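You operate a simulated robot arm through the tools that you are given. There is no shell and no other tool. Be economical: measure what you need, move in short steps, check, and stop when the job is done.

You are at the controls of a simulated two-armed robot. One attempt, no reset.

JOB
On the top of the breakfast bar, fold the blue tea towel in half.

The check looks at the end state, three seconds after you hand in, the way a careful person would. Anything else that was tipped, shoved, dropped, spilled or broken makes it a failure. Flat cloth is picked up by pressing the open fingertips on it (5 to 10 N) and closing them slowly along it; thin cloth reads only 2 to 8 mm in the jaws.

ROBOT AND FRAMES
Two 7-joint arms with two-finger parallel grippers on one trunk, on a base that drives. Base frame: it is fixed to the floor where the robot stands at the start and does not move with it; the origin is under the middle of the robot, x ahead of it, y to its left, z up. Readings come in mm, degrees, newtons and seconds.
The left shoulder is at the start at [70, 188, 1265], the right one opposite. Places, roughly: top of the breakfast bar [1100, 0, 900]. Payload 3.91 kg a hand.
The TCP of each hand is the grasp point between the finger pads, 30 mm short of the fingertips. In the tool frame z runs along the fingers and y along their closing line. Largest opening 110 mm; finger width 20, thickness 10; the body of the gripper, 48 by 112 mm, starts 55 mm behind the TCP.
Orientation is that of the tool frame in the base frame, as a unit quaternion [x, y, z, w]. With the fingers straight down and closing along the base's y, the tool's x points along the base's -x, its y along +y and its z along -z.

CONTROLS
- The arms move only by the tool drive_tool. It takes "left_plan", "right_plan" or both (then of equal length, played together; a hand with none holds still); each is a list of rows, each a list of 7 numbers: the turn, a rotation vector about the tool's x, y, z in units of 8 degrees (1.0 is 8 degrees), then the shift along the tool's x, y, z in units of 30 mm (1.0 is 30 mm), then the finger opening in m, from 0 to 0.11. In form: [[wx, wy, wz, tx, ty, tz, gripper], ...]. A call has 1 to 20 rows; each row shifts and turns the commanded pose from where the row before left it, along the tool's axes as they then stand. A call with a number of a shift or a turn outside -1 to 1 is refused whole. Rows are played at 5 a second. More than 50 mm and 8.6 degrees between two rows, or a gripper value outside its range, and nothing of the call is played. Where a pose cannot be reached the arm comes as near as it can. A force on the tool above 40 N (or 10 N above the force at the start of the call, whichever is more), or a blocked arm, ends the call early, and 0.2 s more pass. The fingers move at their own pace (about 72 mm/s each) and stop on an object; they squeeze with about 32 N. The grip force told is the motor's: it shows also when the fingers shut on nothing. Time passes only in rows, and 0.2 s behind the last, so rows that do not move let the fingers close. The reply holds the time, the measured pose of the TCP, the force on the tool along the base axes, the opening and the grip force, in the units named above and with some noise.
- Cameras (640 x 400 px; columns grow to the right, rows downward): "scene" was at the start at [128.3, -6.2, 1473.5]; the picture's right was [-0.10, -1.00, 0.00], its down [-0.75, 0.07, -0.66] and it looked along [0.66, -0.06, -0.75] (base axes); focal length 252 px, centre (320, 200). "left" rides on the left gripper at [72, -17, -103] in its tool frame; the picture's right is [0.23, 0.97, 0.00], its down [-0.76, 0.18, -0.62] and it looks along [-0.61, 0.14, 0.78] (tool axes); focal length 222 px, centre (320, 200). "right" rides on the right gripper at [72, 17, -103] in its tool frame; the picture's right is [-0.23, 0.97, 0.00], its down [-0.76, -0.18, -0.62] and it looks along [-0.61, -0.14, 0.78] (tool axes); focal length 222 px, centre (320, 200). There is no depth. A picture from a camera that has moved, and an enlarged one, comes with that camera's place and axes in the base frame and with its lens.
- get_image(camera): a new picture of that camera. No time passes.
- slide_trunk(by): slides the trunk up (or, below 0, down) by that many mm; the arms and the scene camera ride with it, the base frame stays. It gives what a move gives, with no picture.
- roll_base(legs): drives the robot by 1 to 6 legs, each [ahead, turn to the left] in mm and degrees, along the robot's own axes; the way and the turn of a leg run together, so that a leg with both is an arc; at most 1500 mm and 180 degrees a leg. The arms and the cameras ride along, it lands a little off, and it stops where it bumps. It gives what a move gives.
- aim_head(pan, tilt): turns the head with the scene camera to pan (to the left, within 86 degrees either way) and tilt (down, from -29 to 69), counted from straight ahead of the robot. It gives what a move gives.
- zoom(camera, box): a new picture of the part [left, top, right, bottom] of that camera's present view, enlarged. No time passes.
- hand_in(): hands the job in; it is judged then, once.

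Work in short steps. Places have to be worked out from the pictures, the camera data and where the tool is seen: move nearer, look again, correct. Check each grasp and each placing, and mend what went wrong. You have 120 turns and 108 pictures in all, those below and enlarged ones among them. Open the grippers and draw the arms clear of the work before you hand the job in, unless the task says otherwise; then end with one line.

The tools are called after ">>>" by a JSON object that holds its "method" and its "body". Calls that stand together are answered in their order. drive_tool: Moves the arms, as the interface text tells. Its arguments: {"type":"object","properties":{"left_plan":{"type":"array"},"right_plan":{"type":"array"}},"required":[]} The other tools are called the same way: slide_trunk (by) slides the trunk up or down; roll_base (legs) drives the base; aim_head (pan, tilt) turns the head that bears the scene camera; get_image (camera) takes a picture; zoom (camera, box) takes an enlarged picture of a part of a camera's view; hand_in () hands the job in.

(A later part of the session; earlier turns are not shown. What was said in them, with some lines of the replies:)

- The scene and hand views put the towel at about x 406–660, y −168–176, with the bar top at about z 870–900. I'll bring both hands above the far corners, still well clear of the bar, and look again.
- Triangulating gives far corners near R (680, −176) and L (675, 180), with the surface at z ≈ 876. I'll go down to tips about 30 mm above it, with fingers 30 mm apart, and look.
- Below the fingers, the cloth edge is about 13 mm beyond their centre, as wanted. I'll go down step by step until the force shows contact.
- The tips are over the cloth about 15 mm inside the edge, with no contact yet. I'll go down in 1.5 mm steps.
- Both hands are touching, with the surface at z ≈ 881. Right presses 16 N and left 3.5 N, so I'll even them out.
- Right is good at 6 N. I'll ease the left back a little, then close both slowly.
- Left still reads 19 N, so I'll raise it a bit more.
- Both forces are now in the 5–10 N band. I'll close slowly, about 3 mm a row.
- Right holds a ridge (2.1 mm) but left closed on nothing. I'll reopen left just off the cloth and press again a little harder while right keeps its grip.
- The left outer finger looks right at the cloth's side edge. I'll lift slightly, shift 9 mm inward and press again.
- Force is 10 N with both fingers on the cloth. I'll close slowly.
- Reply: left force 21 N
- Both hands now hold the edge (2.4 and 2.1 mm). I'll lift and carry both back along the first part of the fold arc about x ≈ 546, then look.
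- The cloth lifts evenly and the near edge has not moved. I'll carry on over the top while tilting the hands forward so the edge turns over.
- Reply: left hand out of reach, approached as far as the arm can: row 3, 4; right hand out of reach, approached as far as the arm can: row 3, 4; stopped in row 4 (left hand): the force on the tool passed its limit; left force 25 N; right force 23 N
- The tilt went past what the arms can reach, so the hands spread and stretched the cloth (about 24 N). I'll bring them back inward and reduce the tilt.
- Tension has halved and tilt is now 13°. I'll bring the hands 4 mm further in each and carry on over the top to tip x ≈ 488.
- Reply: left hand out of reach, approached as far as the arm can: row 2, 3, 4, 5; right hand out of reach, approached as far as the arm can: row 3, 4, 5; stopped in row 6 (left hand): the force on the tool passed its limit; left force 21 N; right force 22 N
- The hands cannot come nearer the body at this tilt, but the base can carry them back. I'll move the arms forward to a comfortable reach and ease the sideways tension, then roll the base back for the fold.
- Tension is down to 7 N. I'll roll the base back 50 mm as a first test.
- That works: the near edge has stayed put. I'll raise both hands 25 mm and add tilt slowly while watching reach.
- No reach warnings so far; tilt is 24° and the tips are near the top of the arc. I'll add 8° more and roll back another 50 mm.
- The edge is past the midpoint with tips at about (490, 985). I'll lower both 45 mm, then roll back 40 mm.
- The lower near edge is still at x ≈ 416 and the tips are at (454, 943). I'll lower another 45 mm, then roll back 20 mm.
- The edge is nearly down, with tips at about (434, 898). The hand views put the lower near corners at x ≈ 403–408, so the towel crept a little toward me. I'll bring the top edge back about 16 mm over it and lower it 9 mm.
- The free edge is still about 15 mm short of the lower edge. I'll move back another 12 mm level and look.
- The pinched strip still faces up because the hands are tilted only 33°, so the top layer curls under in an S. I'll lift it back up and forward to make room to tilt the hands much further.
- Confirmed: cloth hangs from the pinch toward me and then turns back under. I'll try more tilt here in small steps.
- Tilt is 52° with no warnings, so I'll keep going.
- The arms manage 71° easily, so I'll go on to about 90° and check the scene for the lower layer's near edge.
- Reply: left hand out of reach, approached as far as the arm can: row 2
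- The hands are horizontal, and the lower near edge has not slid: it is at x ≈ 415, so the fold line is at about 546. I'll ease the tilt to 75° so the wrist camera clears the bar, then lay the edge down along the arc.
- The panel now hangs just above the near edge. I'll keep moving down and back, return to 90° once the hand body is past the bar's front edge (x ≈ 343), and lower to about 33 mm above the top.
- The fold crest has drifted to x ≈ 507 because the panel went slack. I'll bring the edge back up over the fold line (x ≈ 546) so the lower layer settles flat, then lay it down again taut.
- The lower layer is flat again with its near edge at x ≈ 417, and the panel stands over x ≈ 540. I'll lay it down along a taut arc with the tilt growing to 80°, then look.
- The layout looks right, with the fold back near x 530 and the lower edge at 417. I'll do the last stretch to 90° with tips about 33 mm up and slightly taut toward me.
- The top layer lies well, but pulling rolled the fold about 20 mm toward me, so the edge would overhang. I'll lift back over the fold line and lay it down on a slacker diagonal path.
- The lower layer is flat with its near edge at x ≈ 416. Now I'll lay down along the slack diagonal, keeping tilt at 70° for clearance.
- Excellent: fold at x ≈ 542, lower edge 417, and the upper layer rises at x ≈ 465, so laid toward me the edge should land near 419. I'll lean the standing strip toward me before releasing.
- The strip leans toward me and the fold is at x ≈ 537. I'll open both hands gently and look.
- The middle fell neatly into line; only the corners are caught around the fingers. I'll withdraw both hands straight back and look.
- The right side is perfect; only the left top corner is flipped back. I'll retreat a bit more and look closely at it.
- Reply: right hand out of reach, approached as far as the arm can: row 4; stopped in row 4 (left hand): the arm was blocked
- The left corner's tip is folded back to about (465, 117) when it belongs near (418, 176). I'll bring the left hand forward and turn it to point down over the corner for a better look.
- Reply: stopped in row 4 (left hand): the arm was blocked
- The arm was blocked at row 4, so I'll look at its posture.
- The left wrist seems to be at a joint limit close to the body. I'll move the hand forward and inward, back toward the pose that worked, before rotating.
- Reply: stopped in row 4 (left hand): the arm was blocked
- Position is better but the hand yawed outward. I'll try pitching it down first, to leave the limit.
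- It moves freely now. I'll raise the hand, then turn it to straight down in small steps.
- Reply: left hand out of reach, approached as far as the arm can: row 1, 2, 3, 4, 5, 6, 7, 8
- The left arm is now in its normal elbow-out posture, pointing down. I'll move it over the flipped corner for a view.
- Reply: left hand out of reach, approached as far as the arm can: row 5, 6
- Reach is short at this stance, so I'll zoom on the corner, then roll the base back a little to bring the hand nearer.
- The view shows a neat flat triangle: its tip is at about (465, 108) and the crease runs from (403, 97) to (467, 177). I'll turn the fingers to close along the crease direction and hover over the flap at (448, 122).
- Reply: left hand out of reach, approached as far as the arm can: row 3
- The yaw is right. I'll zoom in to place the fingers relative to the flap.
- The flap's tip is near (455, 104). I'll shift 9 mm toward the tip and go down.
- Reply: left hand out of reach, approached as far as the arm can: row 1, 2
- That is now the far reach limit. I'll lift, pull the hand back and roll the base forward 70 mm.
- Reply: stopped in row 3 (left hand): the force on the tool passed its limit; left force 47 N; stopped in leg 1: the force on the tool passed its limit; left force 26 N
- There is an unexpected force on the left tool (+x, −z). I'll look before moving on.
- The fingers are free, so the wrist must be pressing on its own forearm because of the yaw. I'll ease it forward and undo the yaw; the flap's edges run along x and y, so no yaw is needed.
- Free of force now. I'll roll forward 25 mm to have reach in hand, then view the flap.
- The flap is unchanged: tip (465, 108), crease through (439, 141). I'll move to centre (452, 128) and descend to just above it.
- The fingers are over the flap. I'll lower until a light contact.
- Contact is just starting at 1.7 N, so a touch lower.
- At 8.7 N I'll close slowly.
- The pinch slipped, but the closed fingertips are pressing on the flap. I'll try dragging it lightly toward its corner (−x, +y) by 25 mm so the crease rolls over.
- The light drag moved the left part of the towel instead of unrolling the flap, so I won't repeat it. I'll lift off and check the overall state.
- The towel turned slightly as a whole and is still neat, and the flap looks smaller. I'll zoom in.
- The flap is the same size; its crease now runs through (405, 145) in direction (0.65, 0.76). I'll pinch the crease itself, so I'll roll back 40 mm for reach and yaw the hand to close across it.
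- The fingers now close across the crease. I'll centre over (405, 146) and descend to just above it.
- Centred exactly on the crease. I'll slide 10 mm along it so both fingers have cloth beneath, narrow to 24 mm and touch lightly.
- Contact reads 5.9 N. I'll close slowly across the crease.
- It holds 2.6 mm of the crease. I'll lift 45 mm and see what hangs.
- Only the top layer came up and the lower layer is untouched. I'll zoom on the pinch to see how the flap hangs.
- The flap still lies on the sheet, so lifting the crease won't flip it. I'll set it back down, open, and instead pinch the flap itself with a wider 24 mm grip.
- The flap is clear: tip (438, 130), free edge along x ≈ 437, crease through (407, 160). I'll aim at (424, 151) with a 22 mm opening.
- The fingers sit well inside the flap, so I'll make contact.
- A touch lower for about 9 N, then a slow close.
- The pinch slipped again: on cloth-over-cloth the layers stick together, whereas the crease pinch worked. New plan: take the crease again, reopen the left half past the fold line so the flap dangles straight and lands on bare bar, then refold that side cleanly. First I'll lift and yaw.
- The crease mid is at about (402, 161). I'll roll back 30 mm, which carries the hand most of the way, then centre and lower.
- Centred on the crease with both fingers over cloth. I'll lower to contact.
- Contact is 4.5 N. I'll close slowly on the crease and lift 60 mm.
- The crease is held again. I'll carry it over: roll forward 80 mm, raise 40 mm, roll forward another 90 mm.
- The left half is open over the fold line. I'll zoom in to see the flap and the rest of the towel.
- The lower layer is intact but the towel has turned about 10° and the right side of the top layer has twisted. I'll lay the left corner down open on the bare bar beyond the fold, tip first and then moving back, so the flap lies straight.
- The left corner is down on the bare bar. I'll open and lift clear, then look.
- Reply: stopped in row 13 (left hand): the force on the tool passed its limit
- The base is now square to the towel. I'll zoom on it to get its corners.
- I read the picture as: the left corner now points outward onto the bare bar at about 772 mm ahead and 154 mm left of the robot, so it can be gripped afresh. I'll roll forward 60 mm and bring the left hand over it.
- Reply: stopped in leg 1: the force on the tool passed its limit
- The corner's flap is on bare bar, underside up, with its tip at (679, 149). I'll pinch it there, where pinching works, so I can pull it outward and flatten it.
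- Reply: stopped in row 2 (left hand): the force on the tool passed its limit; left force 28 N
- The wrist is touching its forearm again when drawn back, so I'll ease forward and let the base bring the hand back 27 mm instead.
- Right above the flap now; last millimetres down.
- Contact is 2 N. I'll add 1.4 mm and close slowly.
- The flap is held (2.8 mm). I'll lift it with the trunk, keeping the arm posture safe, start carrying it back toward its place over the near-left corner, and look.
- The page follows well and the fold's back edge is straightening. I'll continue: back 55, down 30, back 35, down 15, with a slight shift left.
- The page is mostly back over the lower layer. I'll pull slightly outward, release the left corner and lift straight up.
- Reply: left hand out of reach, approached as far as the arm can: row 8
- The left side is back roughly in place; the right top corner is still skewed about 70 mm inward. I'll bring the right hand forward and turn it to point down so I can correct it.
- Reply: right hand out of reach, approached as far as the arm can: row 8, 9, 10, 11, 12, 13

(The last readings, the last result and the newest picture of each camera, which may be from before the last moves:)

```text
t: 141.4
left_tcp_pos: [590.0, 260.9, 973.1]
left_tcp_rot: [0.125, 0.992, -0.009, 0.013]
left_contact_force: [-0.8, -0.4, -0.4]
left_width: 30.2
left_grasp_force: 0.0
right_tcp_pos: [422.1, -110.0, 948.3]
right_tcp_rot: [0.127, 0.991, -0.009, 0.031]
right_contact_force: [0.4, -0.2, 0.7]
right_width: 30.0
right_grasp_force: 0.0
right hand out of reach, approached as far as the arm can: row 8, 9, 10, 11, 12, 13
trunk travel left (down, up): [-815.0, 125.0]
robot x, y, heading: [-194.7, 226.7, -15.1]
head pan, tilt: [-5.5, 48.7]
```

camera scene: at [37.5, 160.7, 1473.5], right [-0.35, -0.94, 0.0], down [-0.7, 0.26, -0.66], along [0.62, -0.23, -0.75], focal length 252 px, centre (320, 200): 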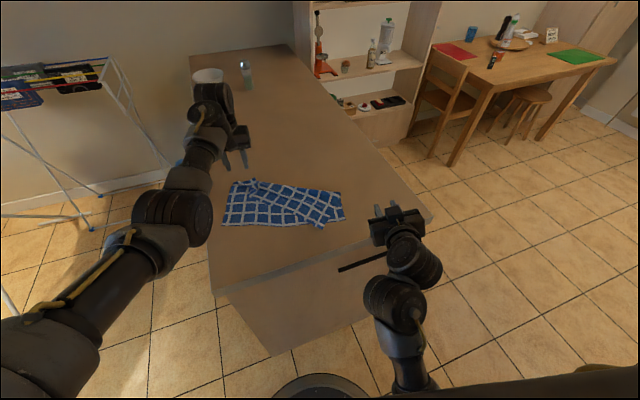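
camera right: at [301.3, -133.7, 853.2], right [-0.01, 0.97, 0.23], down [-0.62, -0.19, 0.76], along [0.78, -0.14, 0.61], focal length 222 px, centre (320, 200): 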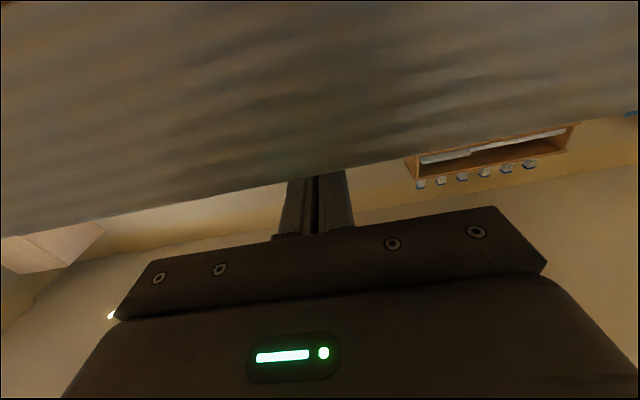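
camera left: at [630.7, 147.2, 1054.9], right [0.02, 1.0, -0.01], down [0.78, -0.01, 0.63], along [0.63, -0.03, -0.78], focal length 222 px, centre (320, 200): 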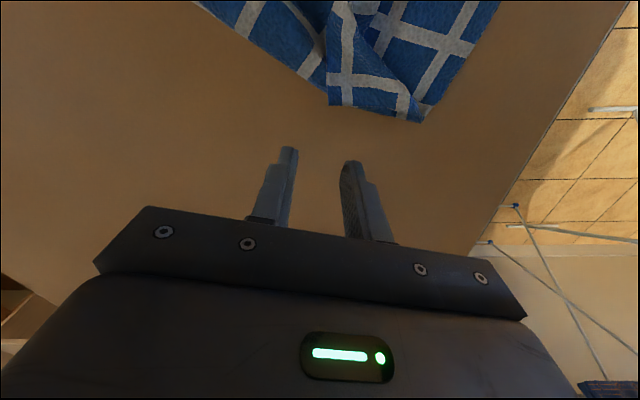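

The right hand is now pointing down. I'll move it over the skewed corner and look.

>>> {"method": "drive_tool", "body": {"right_plan": [[0, 0, 0, 0, 0.9, -0.2, 0.03], [0, 0, 0, 0, 0.9, -0.2, 0.03], [0, 0, 0, 0, 0.9, 0, 0.03], [0, 0, 0, 0, 0.9, 0, 0.03], [0, 0, 0, 0, 0.9, 0, 0.03], [0, 0, 0, 0, 0, 0, 0.03]]}}

>>> {"method": "get_image", "body": {"camera": "right"}}

```text
t: 142.8
left_tcp_pos: [591.1, 261.9, 972.4]
left_tcp_rot: [0.125, 0.992, -0.008, 0.012]
left_contact_force: [-0.7, 1.4, 0.0]
left_width: 30.0
left_grasp_force: 0.0
right_tcp_pos: [461.4, -1.8, 956.7]
right_tcp_rot: [0.128, 0.991, -0.006, 0.034]
right_contact_force: [0.0, 0.1, -0.8]
right_width: 30.2
right_grasp_force: 0.1
right hand out of reach, approached as far as the arm can: row 4, 5
trunk travel left (down, up): [-815.0, 125.0]
robot x, y, heading: [-195.6, 229.3, -15.0]
head pan, tilt: [-5.5, 48.7]
```

```text
5 pictures are left
camera right: at [388.9, 34.4, 1054.9], right [0.47, 0.88, 0.01], down [0.65, -0.35, 0.68], along [0.6, -0.31, -0.74], focal length 222 px, centre (320, 200)
```

right: 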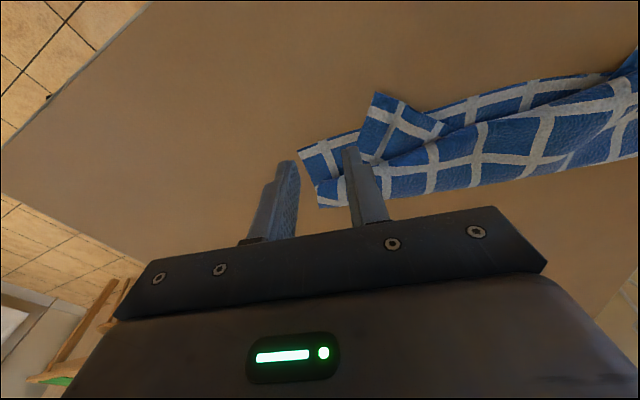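

The right top corner protrudes onto bare bar at (454, 47), so it can be pinched. I'll turn the base about 4° left to bring the hand over it, then descend.

>>> {"method": "roll_base", "body": {"legs": [[0, 4.2]]}}

>>> {"method": "drive_tool", "body": {"right_plan": [[0, 0.5, 0, 0.1, 0, 0.5, 0.022], [0, 0, 0, 0, 0, 0.4, 0.022], [0, 0, 0, 0, 0, 0.3, 0.022], [0, 0, 0, 0, 0, 0.1, 0.022], [0, 0, 0, 0, 0, 0, 0.022]]}}

>>> {"method": "zoom", "body": {"camera": "right", "box": [220, 70, 420, 195]}}

```text
t: 143.7
left_tcp_pos: [585.5, 313.6, 974.0]
left_tcp_rot: [0.089, 0.996, -0.006, 0.014]
left_contact_force: [0.4, -0.2, -0.7]
left_width: 30.0
left_grasp_force: 0.0
right_tcp_pos: [475.6, 41.2, 956.7]
right_tcp_rot: [0.093, 0.995, -0.003, 0.035]
right_contact_force: [0.5, -0.4, 0.9]
right_width: 30.2
right_grasp_force: 0.0
trunk travel left (down, up): [-815.0, 125.0]
robot x, y, heading: [-192.3, 228.3, -10.9]
head pan, tilt: [-5.5, 48.7]
```

```text
t: 144.9
left_tcp_pos: [586.8, 316.3, 973.7]
left_tcp_rot: [0.09, 0.996, -0.007, 0.013]
left_contact_force: [-0.2, -0.2, 0.8]
left_width: 29.9
left_grasp_force: 0.0
right_tcp_pos: [474.1, 44.7, 916.8]
right_tcp_rot: [0.093, 0.996, -0.002, 0.0]
right_contact_force: [-0.6, 0.4, -0.2]
right_width: 21.9
right_grasp_force: 0.0
trunk travel left (down, up): [-815.0, 125.0]
robot x, y, heading: [-192.7, 229.7, -11.0]
head pan, tilt: [-5.5, 48.7]
```

```text
3.20 times, centred on (320, 132) of right
camera zoom: at [406.5, 74.3, 1021.1], right [0.4, 0.91, 0.0], down [0.71, -0.31, 0.62], along [0.57, -0.25, -0.78], focal length 711 px, centre (320, 416)
```

zoom: 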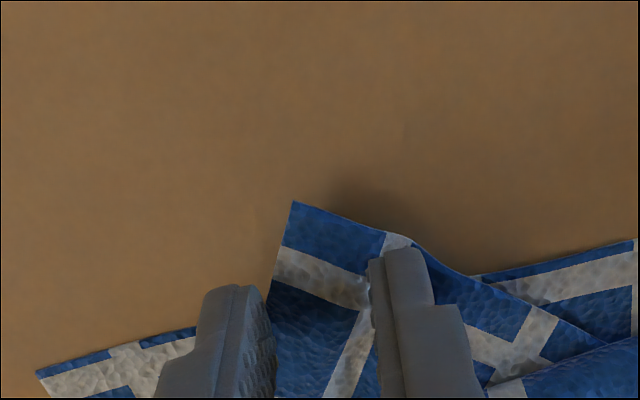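

The corner tip lies between the fingers. I'll shift 13 mm left and 4 mm forward so both fingers sit on it, then touch.

>>> {"method": "drive_tool", "body": {"right_plan": [[0, 0, 0, -0.07, 0.22, 0, 0.022], [0, 0, 0, -0.06, 0.22, 0, 0.022], [0, 0, 0, 0, 0, 0.1, 0.022], [0, 0, 0, 0, 0, 0.06, 0.022], [0, 0, 0, 0, 0, 0, 0.022]]}}

```text
t: 146.1
left_tcp_pos: [586.2, 315.5, 972.6]
left_tcp_rot: [0.09, 0.996, -0.008, 0.013]
left_contact_force: [-0.6, -0.2, -0.1]
left_width: 30.1
left_grasp_force: 0.1
right_tcp_pos: [477.5, 58.0, 912.6]
right_tcp_rot: [0.093, 0.996, -0.002, -0.001]
right_contact_force: [-0.6, 0.3, 0.5]
right_width: 21.7
right_grasp_force: 0.1
right hand out of reach, approached as far as the arm can: row 3
trunk travel left (down, up): [-815.0, 125.0]
robot x, y, heading: [-192.3, 229.8, -11.1]
head pan, tilt: [-5.5, 48.7]
```

>>> {"method": "drive_tool", "body": {"right_plan": [[0, 0, 0, 0, 0, 0.05, 0.022], [0, 0, 0, 0, 0, 0.02, 0.022], [0, 0, 0, 0, 0, 0, 0.022]]}}

```text
t: 146.9
left_tcp_pos: [585.6, 316.3, 973.6]
left_tcp_rot: [0.089, 0.996, -0.007, 0.013]
left_contact_force: [-0.4, -0.1, -0.2]
left_width: 30.2
left_grasp_force: 0.0
right_tcp_pos: [477.4, 58.7, 912.2]
right_tcp_rot: [0.093, 0.996, -0.002, 0.002]
right_contact_force: [1.3, 0.6, 7.4]
right_width: 21.9
right_grasp_force: 0.1
trunk travel left (down, up): [-815.0, 125.0]
robot x, y, heading: [-194.4, 225.3, -10.8]
head pan, tilt: [-5.5, 48.7]
```

Force is 7.4 N. I'll press 0.5 mm more and close slowly.

>>> {"method": "drive_tool", "body": {"right_plan": [[0, 0, 0, 0, 0, 0.015, 0.022], [0, 0, 0, 0, 0, 0, 0.02], [0, 0, 0, 0, 0, 0, 0.018], [0, 0, 0, 0, 0, 0, 0.016], [0, 0, 0, 0, 0, 0, 0.014], [0, 0, 0, 0, 0, 0, 0.012], [0, 0, 0, 0, 0, 0, 0.01], [0, 0, 0, 0, 0, 0, 0.008], [0, 0, 0, 0, 0, 0, 0.006], [0, 0, 0, 0, 0, 0, 0.004], [0, 0, 0, 0, 0, 0, 0.002], [0, 0, 0, 0, 0, 0, 0.0], [0, 0, 0, 0, 0, 0, 0.0]]}}

```text
t: 149.7
left_tcp_pos: [584.2, 316.6, 974.0]
left_tcp_rot: [0.088, 0.996, -0.008, 0.014]
left_contact_force: [0.3, -0.3, 0.6]
left_width: 30.0
left_grasp_force: 0.1
right_tcp_pos: [476.0, 58.4, 912.3]
right_tcp_rot: [0.093, 0.996, -0.002, 0.001]
right_contact_force: [0.5, 0.0, 13.7]
right_width: 2.3
right_grasp_force: 31.6
trunk travel left (down, up): [-815.0, 125.0]
robot x, y, heading: [-194.1, 229.7, -10.9]
head pan, tilt: [-5.5, 48.7]
```

Gripped (2.3 mm). I'll lift 36 mm, carry the corner to the lower layer's right corner (about 33 mm forward, 72 mm right) and lower it.

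>>> {"method": "drive_tool", "body": {"right_plan": [[0, 0, 0, 0, 0, -0.6, 0.0], [0, 0, 0, 0, 0, -0.6, 0.0], [0, 0, 0, -0.28, -0.62, 0, 0.0], [0, 0, 0, -0.28, -0.62, 0, 0.0], [0, 0, 0, -0.28, -0.62, 0, 0.0], [0, 0, 0, -0.28, -0.62, 0, 0.0], [0, 0, 0, 0, 0, 0.5, 0.0], [0, 0, 0, 0, 0, 0.4, 0.0], [0, 0, 0, 0, 0, 0, 0.0]]}}

>>> {"method": "zoom", "body": {"camera": "scene", "box": [190, 140, 350, 240]}}

```text
t: 151.7
left_tcp_pos: [587.0, 317.0, 974.3]
left_tcp_rot: [0.09, 0.996, -0.008, 0.014]
left_contact_force: [0.0, -0.6, 0.1]
left_width: 29.9
left_grasp_force: 0.0
right_tcp_pos: [487.9, -18.6, 921.9]
right_tcp_rot: [0.093, 0.996, -0.001, -0.001]
right_contact_force: [-0.2, -0.7, 0.1]
right_width: 2.1
right_grasp_force: 32.2
right hand out of reach, approached as far as the arm can: row 7
trunk travel left (down, up): [-815.0, 125.0]
robot x, y, heading: [-193.5, 228.8, -10.6]
head pan, tilt: [-5.5, 48.7]
```

```text
4.00 times, centred on (270, 190) of scene
camera zoom: at [-70.2, 198.8, 1513.5], right [-0.28, -0.96, 0.0], down [-0.72, 0.21, -0.66], along [0.63, -0.19, -0.75], focal length 1008 px, centre (520, 240)
```

zoom: 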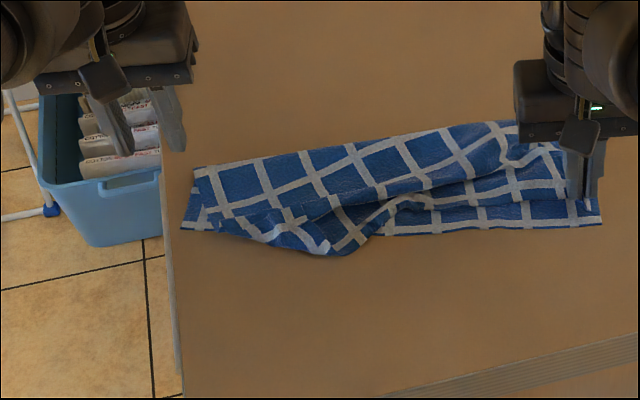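

The right corner is now over the lower right corner. I'll bring it 12 mm nearer, set it down, release and lift clear.

>>> {"method": "drive_tool", "body": {"right_plan": [[0, 0, 0, 0.2, -0.1, 0.1, 0.0], [0, 0, 0, 0.2, -0.1, 0.15, 0.0], [0, 0, 0, 0, 0, 0, 0.012], [0, 0, 0, 0, 0, 0, 0.03], [0, 0, 0, 0, 0, -0.4, 0.03], [0, 0, 0, 0, 0, -1.0, 0.03], [0, 0, 0, 0, -0.8, -0.6, 0.03], [0, 0, 0, 0, -0.8, 0, 0.03], [0, 0, 0, 0, -0.8, 0, 0.03], [0, 0, 0, 0, 0, 0, 0.03]]}}

>>> {"method": "zoom", "body": {"camera": "scene", "box": [220, 150, 348, 230]}}

```text
t: 153.9
left_tcp_pos: [587.0, 317.6, 973.7]
left_tcp_rot: [0.089, 0.996, -0.008, 0.013]
left_contact_force: [1.0, 0.0, -1.0]
left_width: 29.7
left_grasp_force: 0.2
right_tcp_pos: [463.8, -94.2, 976.3]
right_tcp_rot: [0.093, 0.996, -0.001, 0.001]
right_contact_force: [0.2, -0.2, -0.7]
right_width: 29.8
right_grasp_force: 0.1
trunk travel left (down, up): [-815.0, 125.0]
robot x, y, heading: [-195.2, 227.8, -10.8]
head pan, tilt: [-5.5, 48.7]
```

```text
5.00 times, centred on (284, 190) of scene
camera zoom: at [-70.1, 199.6, 1513.5], right [-0.28, -0.96, 0.0], down [-0.72, 0.21, -0.66], along [0.63, -0.19, -0.75], focal length 1260 px, centre (500, 250)
```

zoom: 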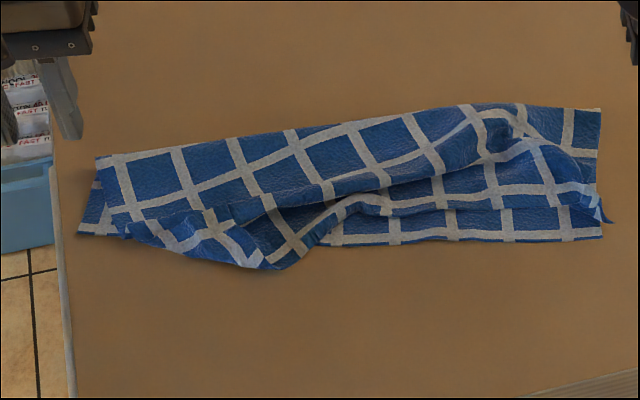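

The right corner is now in place and the outline is close. The left corner sits about 30 mm inward and the free edge bulges there. I'll take the raised crumple by the left corner with the left hand.

>>> {"method": "drive_tool", "body": {"left_plan": [[0, 0, 0, 0.2, -0.65, 0.2, 0.034], [0, 0, 0, 0.28, -0.65, 0.4, 0.034], [0, 0, 0, 0.28, -0.65, 0.5, 0.034], [0, 0, 0, 0, 0, 0.5, 0.034], [0, 0, 0, 0, 0, 0.25, 0.034], [0, 0, 0, 0, 0, 0, 0.034]]}}

>>> {"method": "zoom", "body": {"camera": "left", "box": [220, 50, 440, 187]}}

```text
t: 155.3
left_tcp_pos: [555.5, 261.9, 918.4]
left_tcp_rot: [0.088, 0.996, -0.007, 0.014]
left_contact_force: [-0.7, -0.4, 0.8]
left_width: 33.9
left_grasp_force: 0.2
right_tcp_pos: [462.6, -94.7, 974.5]
right_tcp_rot: [0.094, 0.996, -0.002, 0.0]
right_contact_force: [0.3, -0.4, -0.7]
right_width: 30.0
right_grasp_force: 0.0
trunk travel left (down, up): [-815.0, 125.0]
robot x, y, heading: [-193.5, 228.7, -11.0]
head pan, tilt: [-5.5, 48.7]
```

```text
2.91 times, centred on (330, 118) of left
camera zoom: at [479.1, 260.3, 1020.2], right [-0.05, 1.0, -0.02], down [0.77, 0.05, 0.64], along [0.64, 0.02, -0.77], focal length 646 px, centre (291, 437)
```

zoom: 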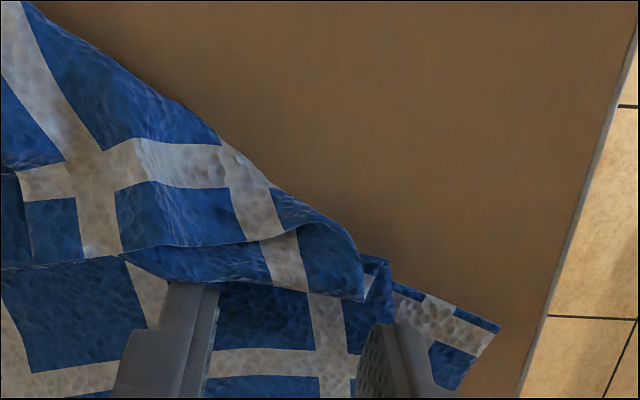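

The close view shows the top layer's left corner is still folded back on itself, and its crease overhangs the near edge by about 40 mm. I can't flip it reliably now, so I'll grip the crease, which does hold, and bring the overhang back inside the outline.

>>> {"method": "drive_tool", "body": {"left_plan": [[0, 0, 0, 0, -0.43, -0.5, 0.03], [0, 0, 0, 0, -0.43, 0, 0.03], [0, 0, 0, 0, 0, 0, 0.03]]}}

>>> {"method": "roll_base", "body": {"legs": [[-35, 0]]}}

>>> {"method": "drive_tool", "body": {"left_plan": [[0, 0, 0, 0, 0, 0.4, 0.03], [0, 0, 0, 0, 0, 0.2, 0.03], [0, 0, 0, 0, 0, 0.1, 0.03], [0, 0, 0, 0, 0, 0, 0.03]]}}

```text
t: 156.1
left_tcp_pos: [550.8, 236.8, 933.3]
left_tcp_rot: [0.089, 0.996, -0.007, 0.012]
left_contact_force: [-0.5, -0.7, 0.1]
left_width: 30.3
left_grasp_force: 0.0
right_tcp_pos: [463.4, -94.9, 974.9]
right_tcp_rot: [0.092, 0.996, -0.001, 0.0]
right_contact_force: [-0.1, -0.1, -0.5]
right_width: 29.9
right_grasp_force: 0.0
trunk travel left (down, up): [-815.0, 125.0]
robot x, y, heading: [-194.3, 230.6, -10.9]
head pan, tilt: [-5.5, 48.7]
```

```text
t: 156.9
left_tcp_pos: [520.6, 242.3, 928.7]
left_tcp_rot: [0.089, 0.996, -0.007, 0.01]
left_contact_force: [0.0, -0.5, -0.5]
left_width: 29.8
left_grasp_force: 0.0
right_tcp_pos: [434.2, -89.8, 969.6]
right_tcp_rot: [0.094, 0.996, -0.001, -0.003]
right_contact_force: [0.3, 0.0, -0.7]
right_width: 29.9
right_grasp_force: 0.1
trunk travel left (down, up): [-815.0, 125.0]
robot x, y, heading: [-226.7, 232.7, -11.0]
head pan, tilt: [-5.5, 48.7]
```

```text
t: 157.9
left_tcp_pos: [512.7, 242.2, 912.7]
left_tcp_rot: [0.09, 0.996, -0.008, 0.013]
left_contact_force: [-1.0, -0.4, -0.2]
left_width: 30.0
left_grasp_force: 0.1
left hand out of reach, approached as far as the arm can: row 2
right_tcp_pos: [429.3, -87.9, 975.6]
right_tcp_rot: [0.093, 0.996, -0.002, -0.001]
right_contact_force: [-0.1, -0.5, 0.0]
right_width: 30.1
right_grasp_force: 0.0
trunk travel left (down, up): [-815.0, 125.0]
robot x, y, heading: [-231.0, 232.5, -11.1]
head pan, tilt: [-5.5, 48.7]
```

I'll press lightly and close slowly on the crease.

>>> {"method": "drive_tool", "body": {"left_plan": [[0, 0, 0, 0, 0, 0.06, 0.03], [0, 0, 0, 0, 0, 0, 0.03], [0, 0, 0, 0, 0, 0, 0.027], [0, 0, 0, 0, 0, 0, 0.024], [0, 0, 0, 0, 0, 0, 0.021], [0, 0, 0, 0, 0, 0, 0.018], [0, 0, 0, 0, 0, 0, 0.015], [0, 0, 0, 0, 0, 0, 0.012], [0, 0, 0, 0, 0, 0, 0.009], [0, 0, 0, 0, 0, 0, 0.006], [0, 0, 0, 0, 0, 0, 0.003], [0, 0, 0, 0, 0, 0, 0.0], [0, 0, 0, 0, 0, 0, 0.0]]}}

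```text
t: 160.7
left_tcp_pos: [511.8, 243.2, 912.4]
left_tcp_rot: [0.09, 0.996, -0.007, 0.013]
left_contact_force: [-0.8, 0.7, 3.7]
left_width: 1.6
left_grasp_force: 31.8
right_tcp_pos: [428.7, -89.2, 974.4]
right_tcp_rot: [0.093, 0.996, -0.001, 0.0]
right_contact_force: [0.6, 0.0, 0.1]
right_width: 29.9
right_grasp_force: 0.0
trunk travel left (down, up): [-815.0, 125.0]
robot x, y, heading: [-230.3, 237.5, -11.0]
head pan, tilt: [-5.5, 48.7]
```

It holds 1.6 mm. I'll lift 24 mm, carry it inward and left (about 36 mm forward, 30 mm left), lower, release and rise.

>>> {"method": "drive_tool", "body": {"left_plan": [[0, 0, 0, 0, 0, -0.4, 0.0], [0, 0, 0, 0, 0, -0.4, 0.0], [0, 0, 0, -0.4, 0.35, 0, 0.0], [0, 0, 0, -0.4, 0.35, 0, 0.0], [0, 0, 0, -0.4, 0.3, 0, 0.0], [0, 0, 0, 0, 0, 0.4, 0.0], [0, 0, 0, 0, 0, 0.3, 0.0], [0, 0, 0, 0, 0, 0, 0.015], [0, 0, 0, 0, 0, 0, 0.03], [0, 0, 0, 0, 0, -0.5, 0.03], [0, 0, 0, 0, 0, -0.8, 0.03], [0, 0, 0, 0, 0.9, -0.3, 0.03], [0, 0, 0, 0, 0.9, 0, 0.03], [0, 0, 0, 0, 0, 0, 0.03]]}}

>>> {"method": "zoom", "body": {"camera": "scene", "box": [220, 140, 348, 220]}}

```text
t: 163.7
left_tcp_pos: [534.5, 326.9, 970.1]
left_tcp_rot: [0.09, 0.996, -0.008, 0.014]
left_contact_force: [0.5, 0.1, 0.7]
left_width: 30.0
left_grasp_force: 0.0
left hand out of reach, approached as far as the arm can: row 3, 4, 5, 6
right_tcp_pos: [429.2, -88.5, 974.6]
right_tcp_rot: [0.093, 0.996, -0.001, 0.0]
right_contact_force: [0.6, -0.9, 0.5]
right_width: 29.7
right_grasp_force: 0.0
trunk travel left (down, up): [-815.0, 125.0]
robot x, y, heading: [-230.1, 235.8, -11.1]
head pan, tilt: [-5.5, 48.7]
```

```text
5.00 times, centred on (284, 180) of scene
camera zoom: at [-104.7, 204.6, 1513.5], right [-0.28, -0.96, 0.0], down [-0.72, 0.21, -0.66], along [0.63, -0.19, -0.75], focal length 1260 px, centre (500, 300)
```

zoom: 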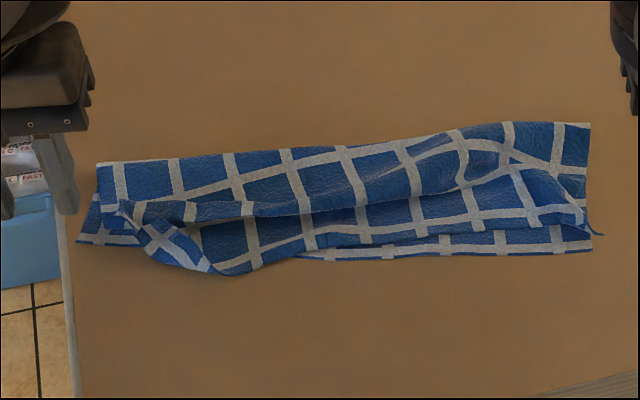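

The outline is now close to half: the long edges and right corner line up, with one crumpled corner left on the left side. I have no pictures left to work by, so I'll back the open hands clear of the bar.

>>> {"method": "roll_base", "body": {"legs": [[-300, 0]]}}

```text
t: 165.8
left_tcp_pos: [239.2, 385.7, 968.3]
left_tcp_rot: [0.09, 0.996, -0.007, 0.013]
left_contact_force: [0.7, 0.1, -0.8]
left_width: 30.0
left_grasp_force: 0.0
right_tcp_pos: [134.8, -31.2, 974.6]
right_tcp_rot: [0.092, 0.996, -0.001, 0.0]
right_contact_force: [-0.7, 0.2, 0.9]
right_width: 30.3
right_grasp_force: 0.1
trunk travel left (down, up): [-815.0, 125.0]
robot x, y, heading: [-522.8, 295.8, -10.6]
head pan, tilt: [-5.5, 48.7]
```

Both grippers are open and clear of the bar, and I touched nothing other than the towel, so I'm handing in.

>>> {"method": "hand_in", "body": {}}

```text
The job is handed in.
```

The towel is folded roughly in half on the breakfast bar, but not cleanly, and it may not pass a careful check: the top layer's left corner is crumpled and folded back, the top layer is wrinkled, and the towel sits turned about 15° from where it started.
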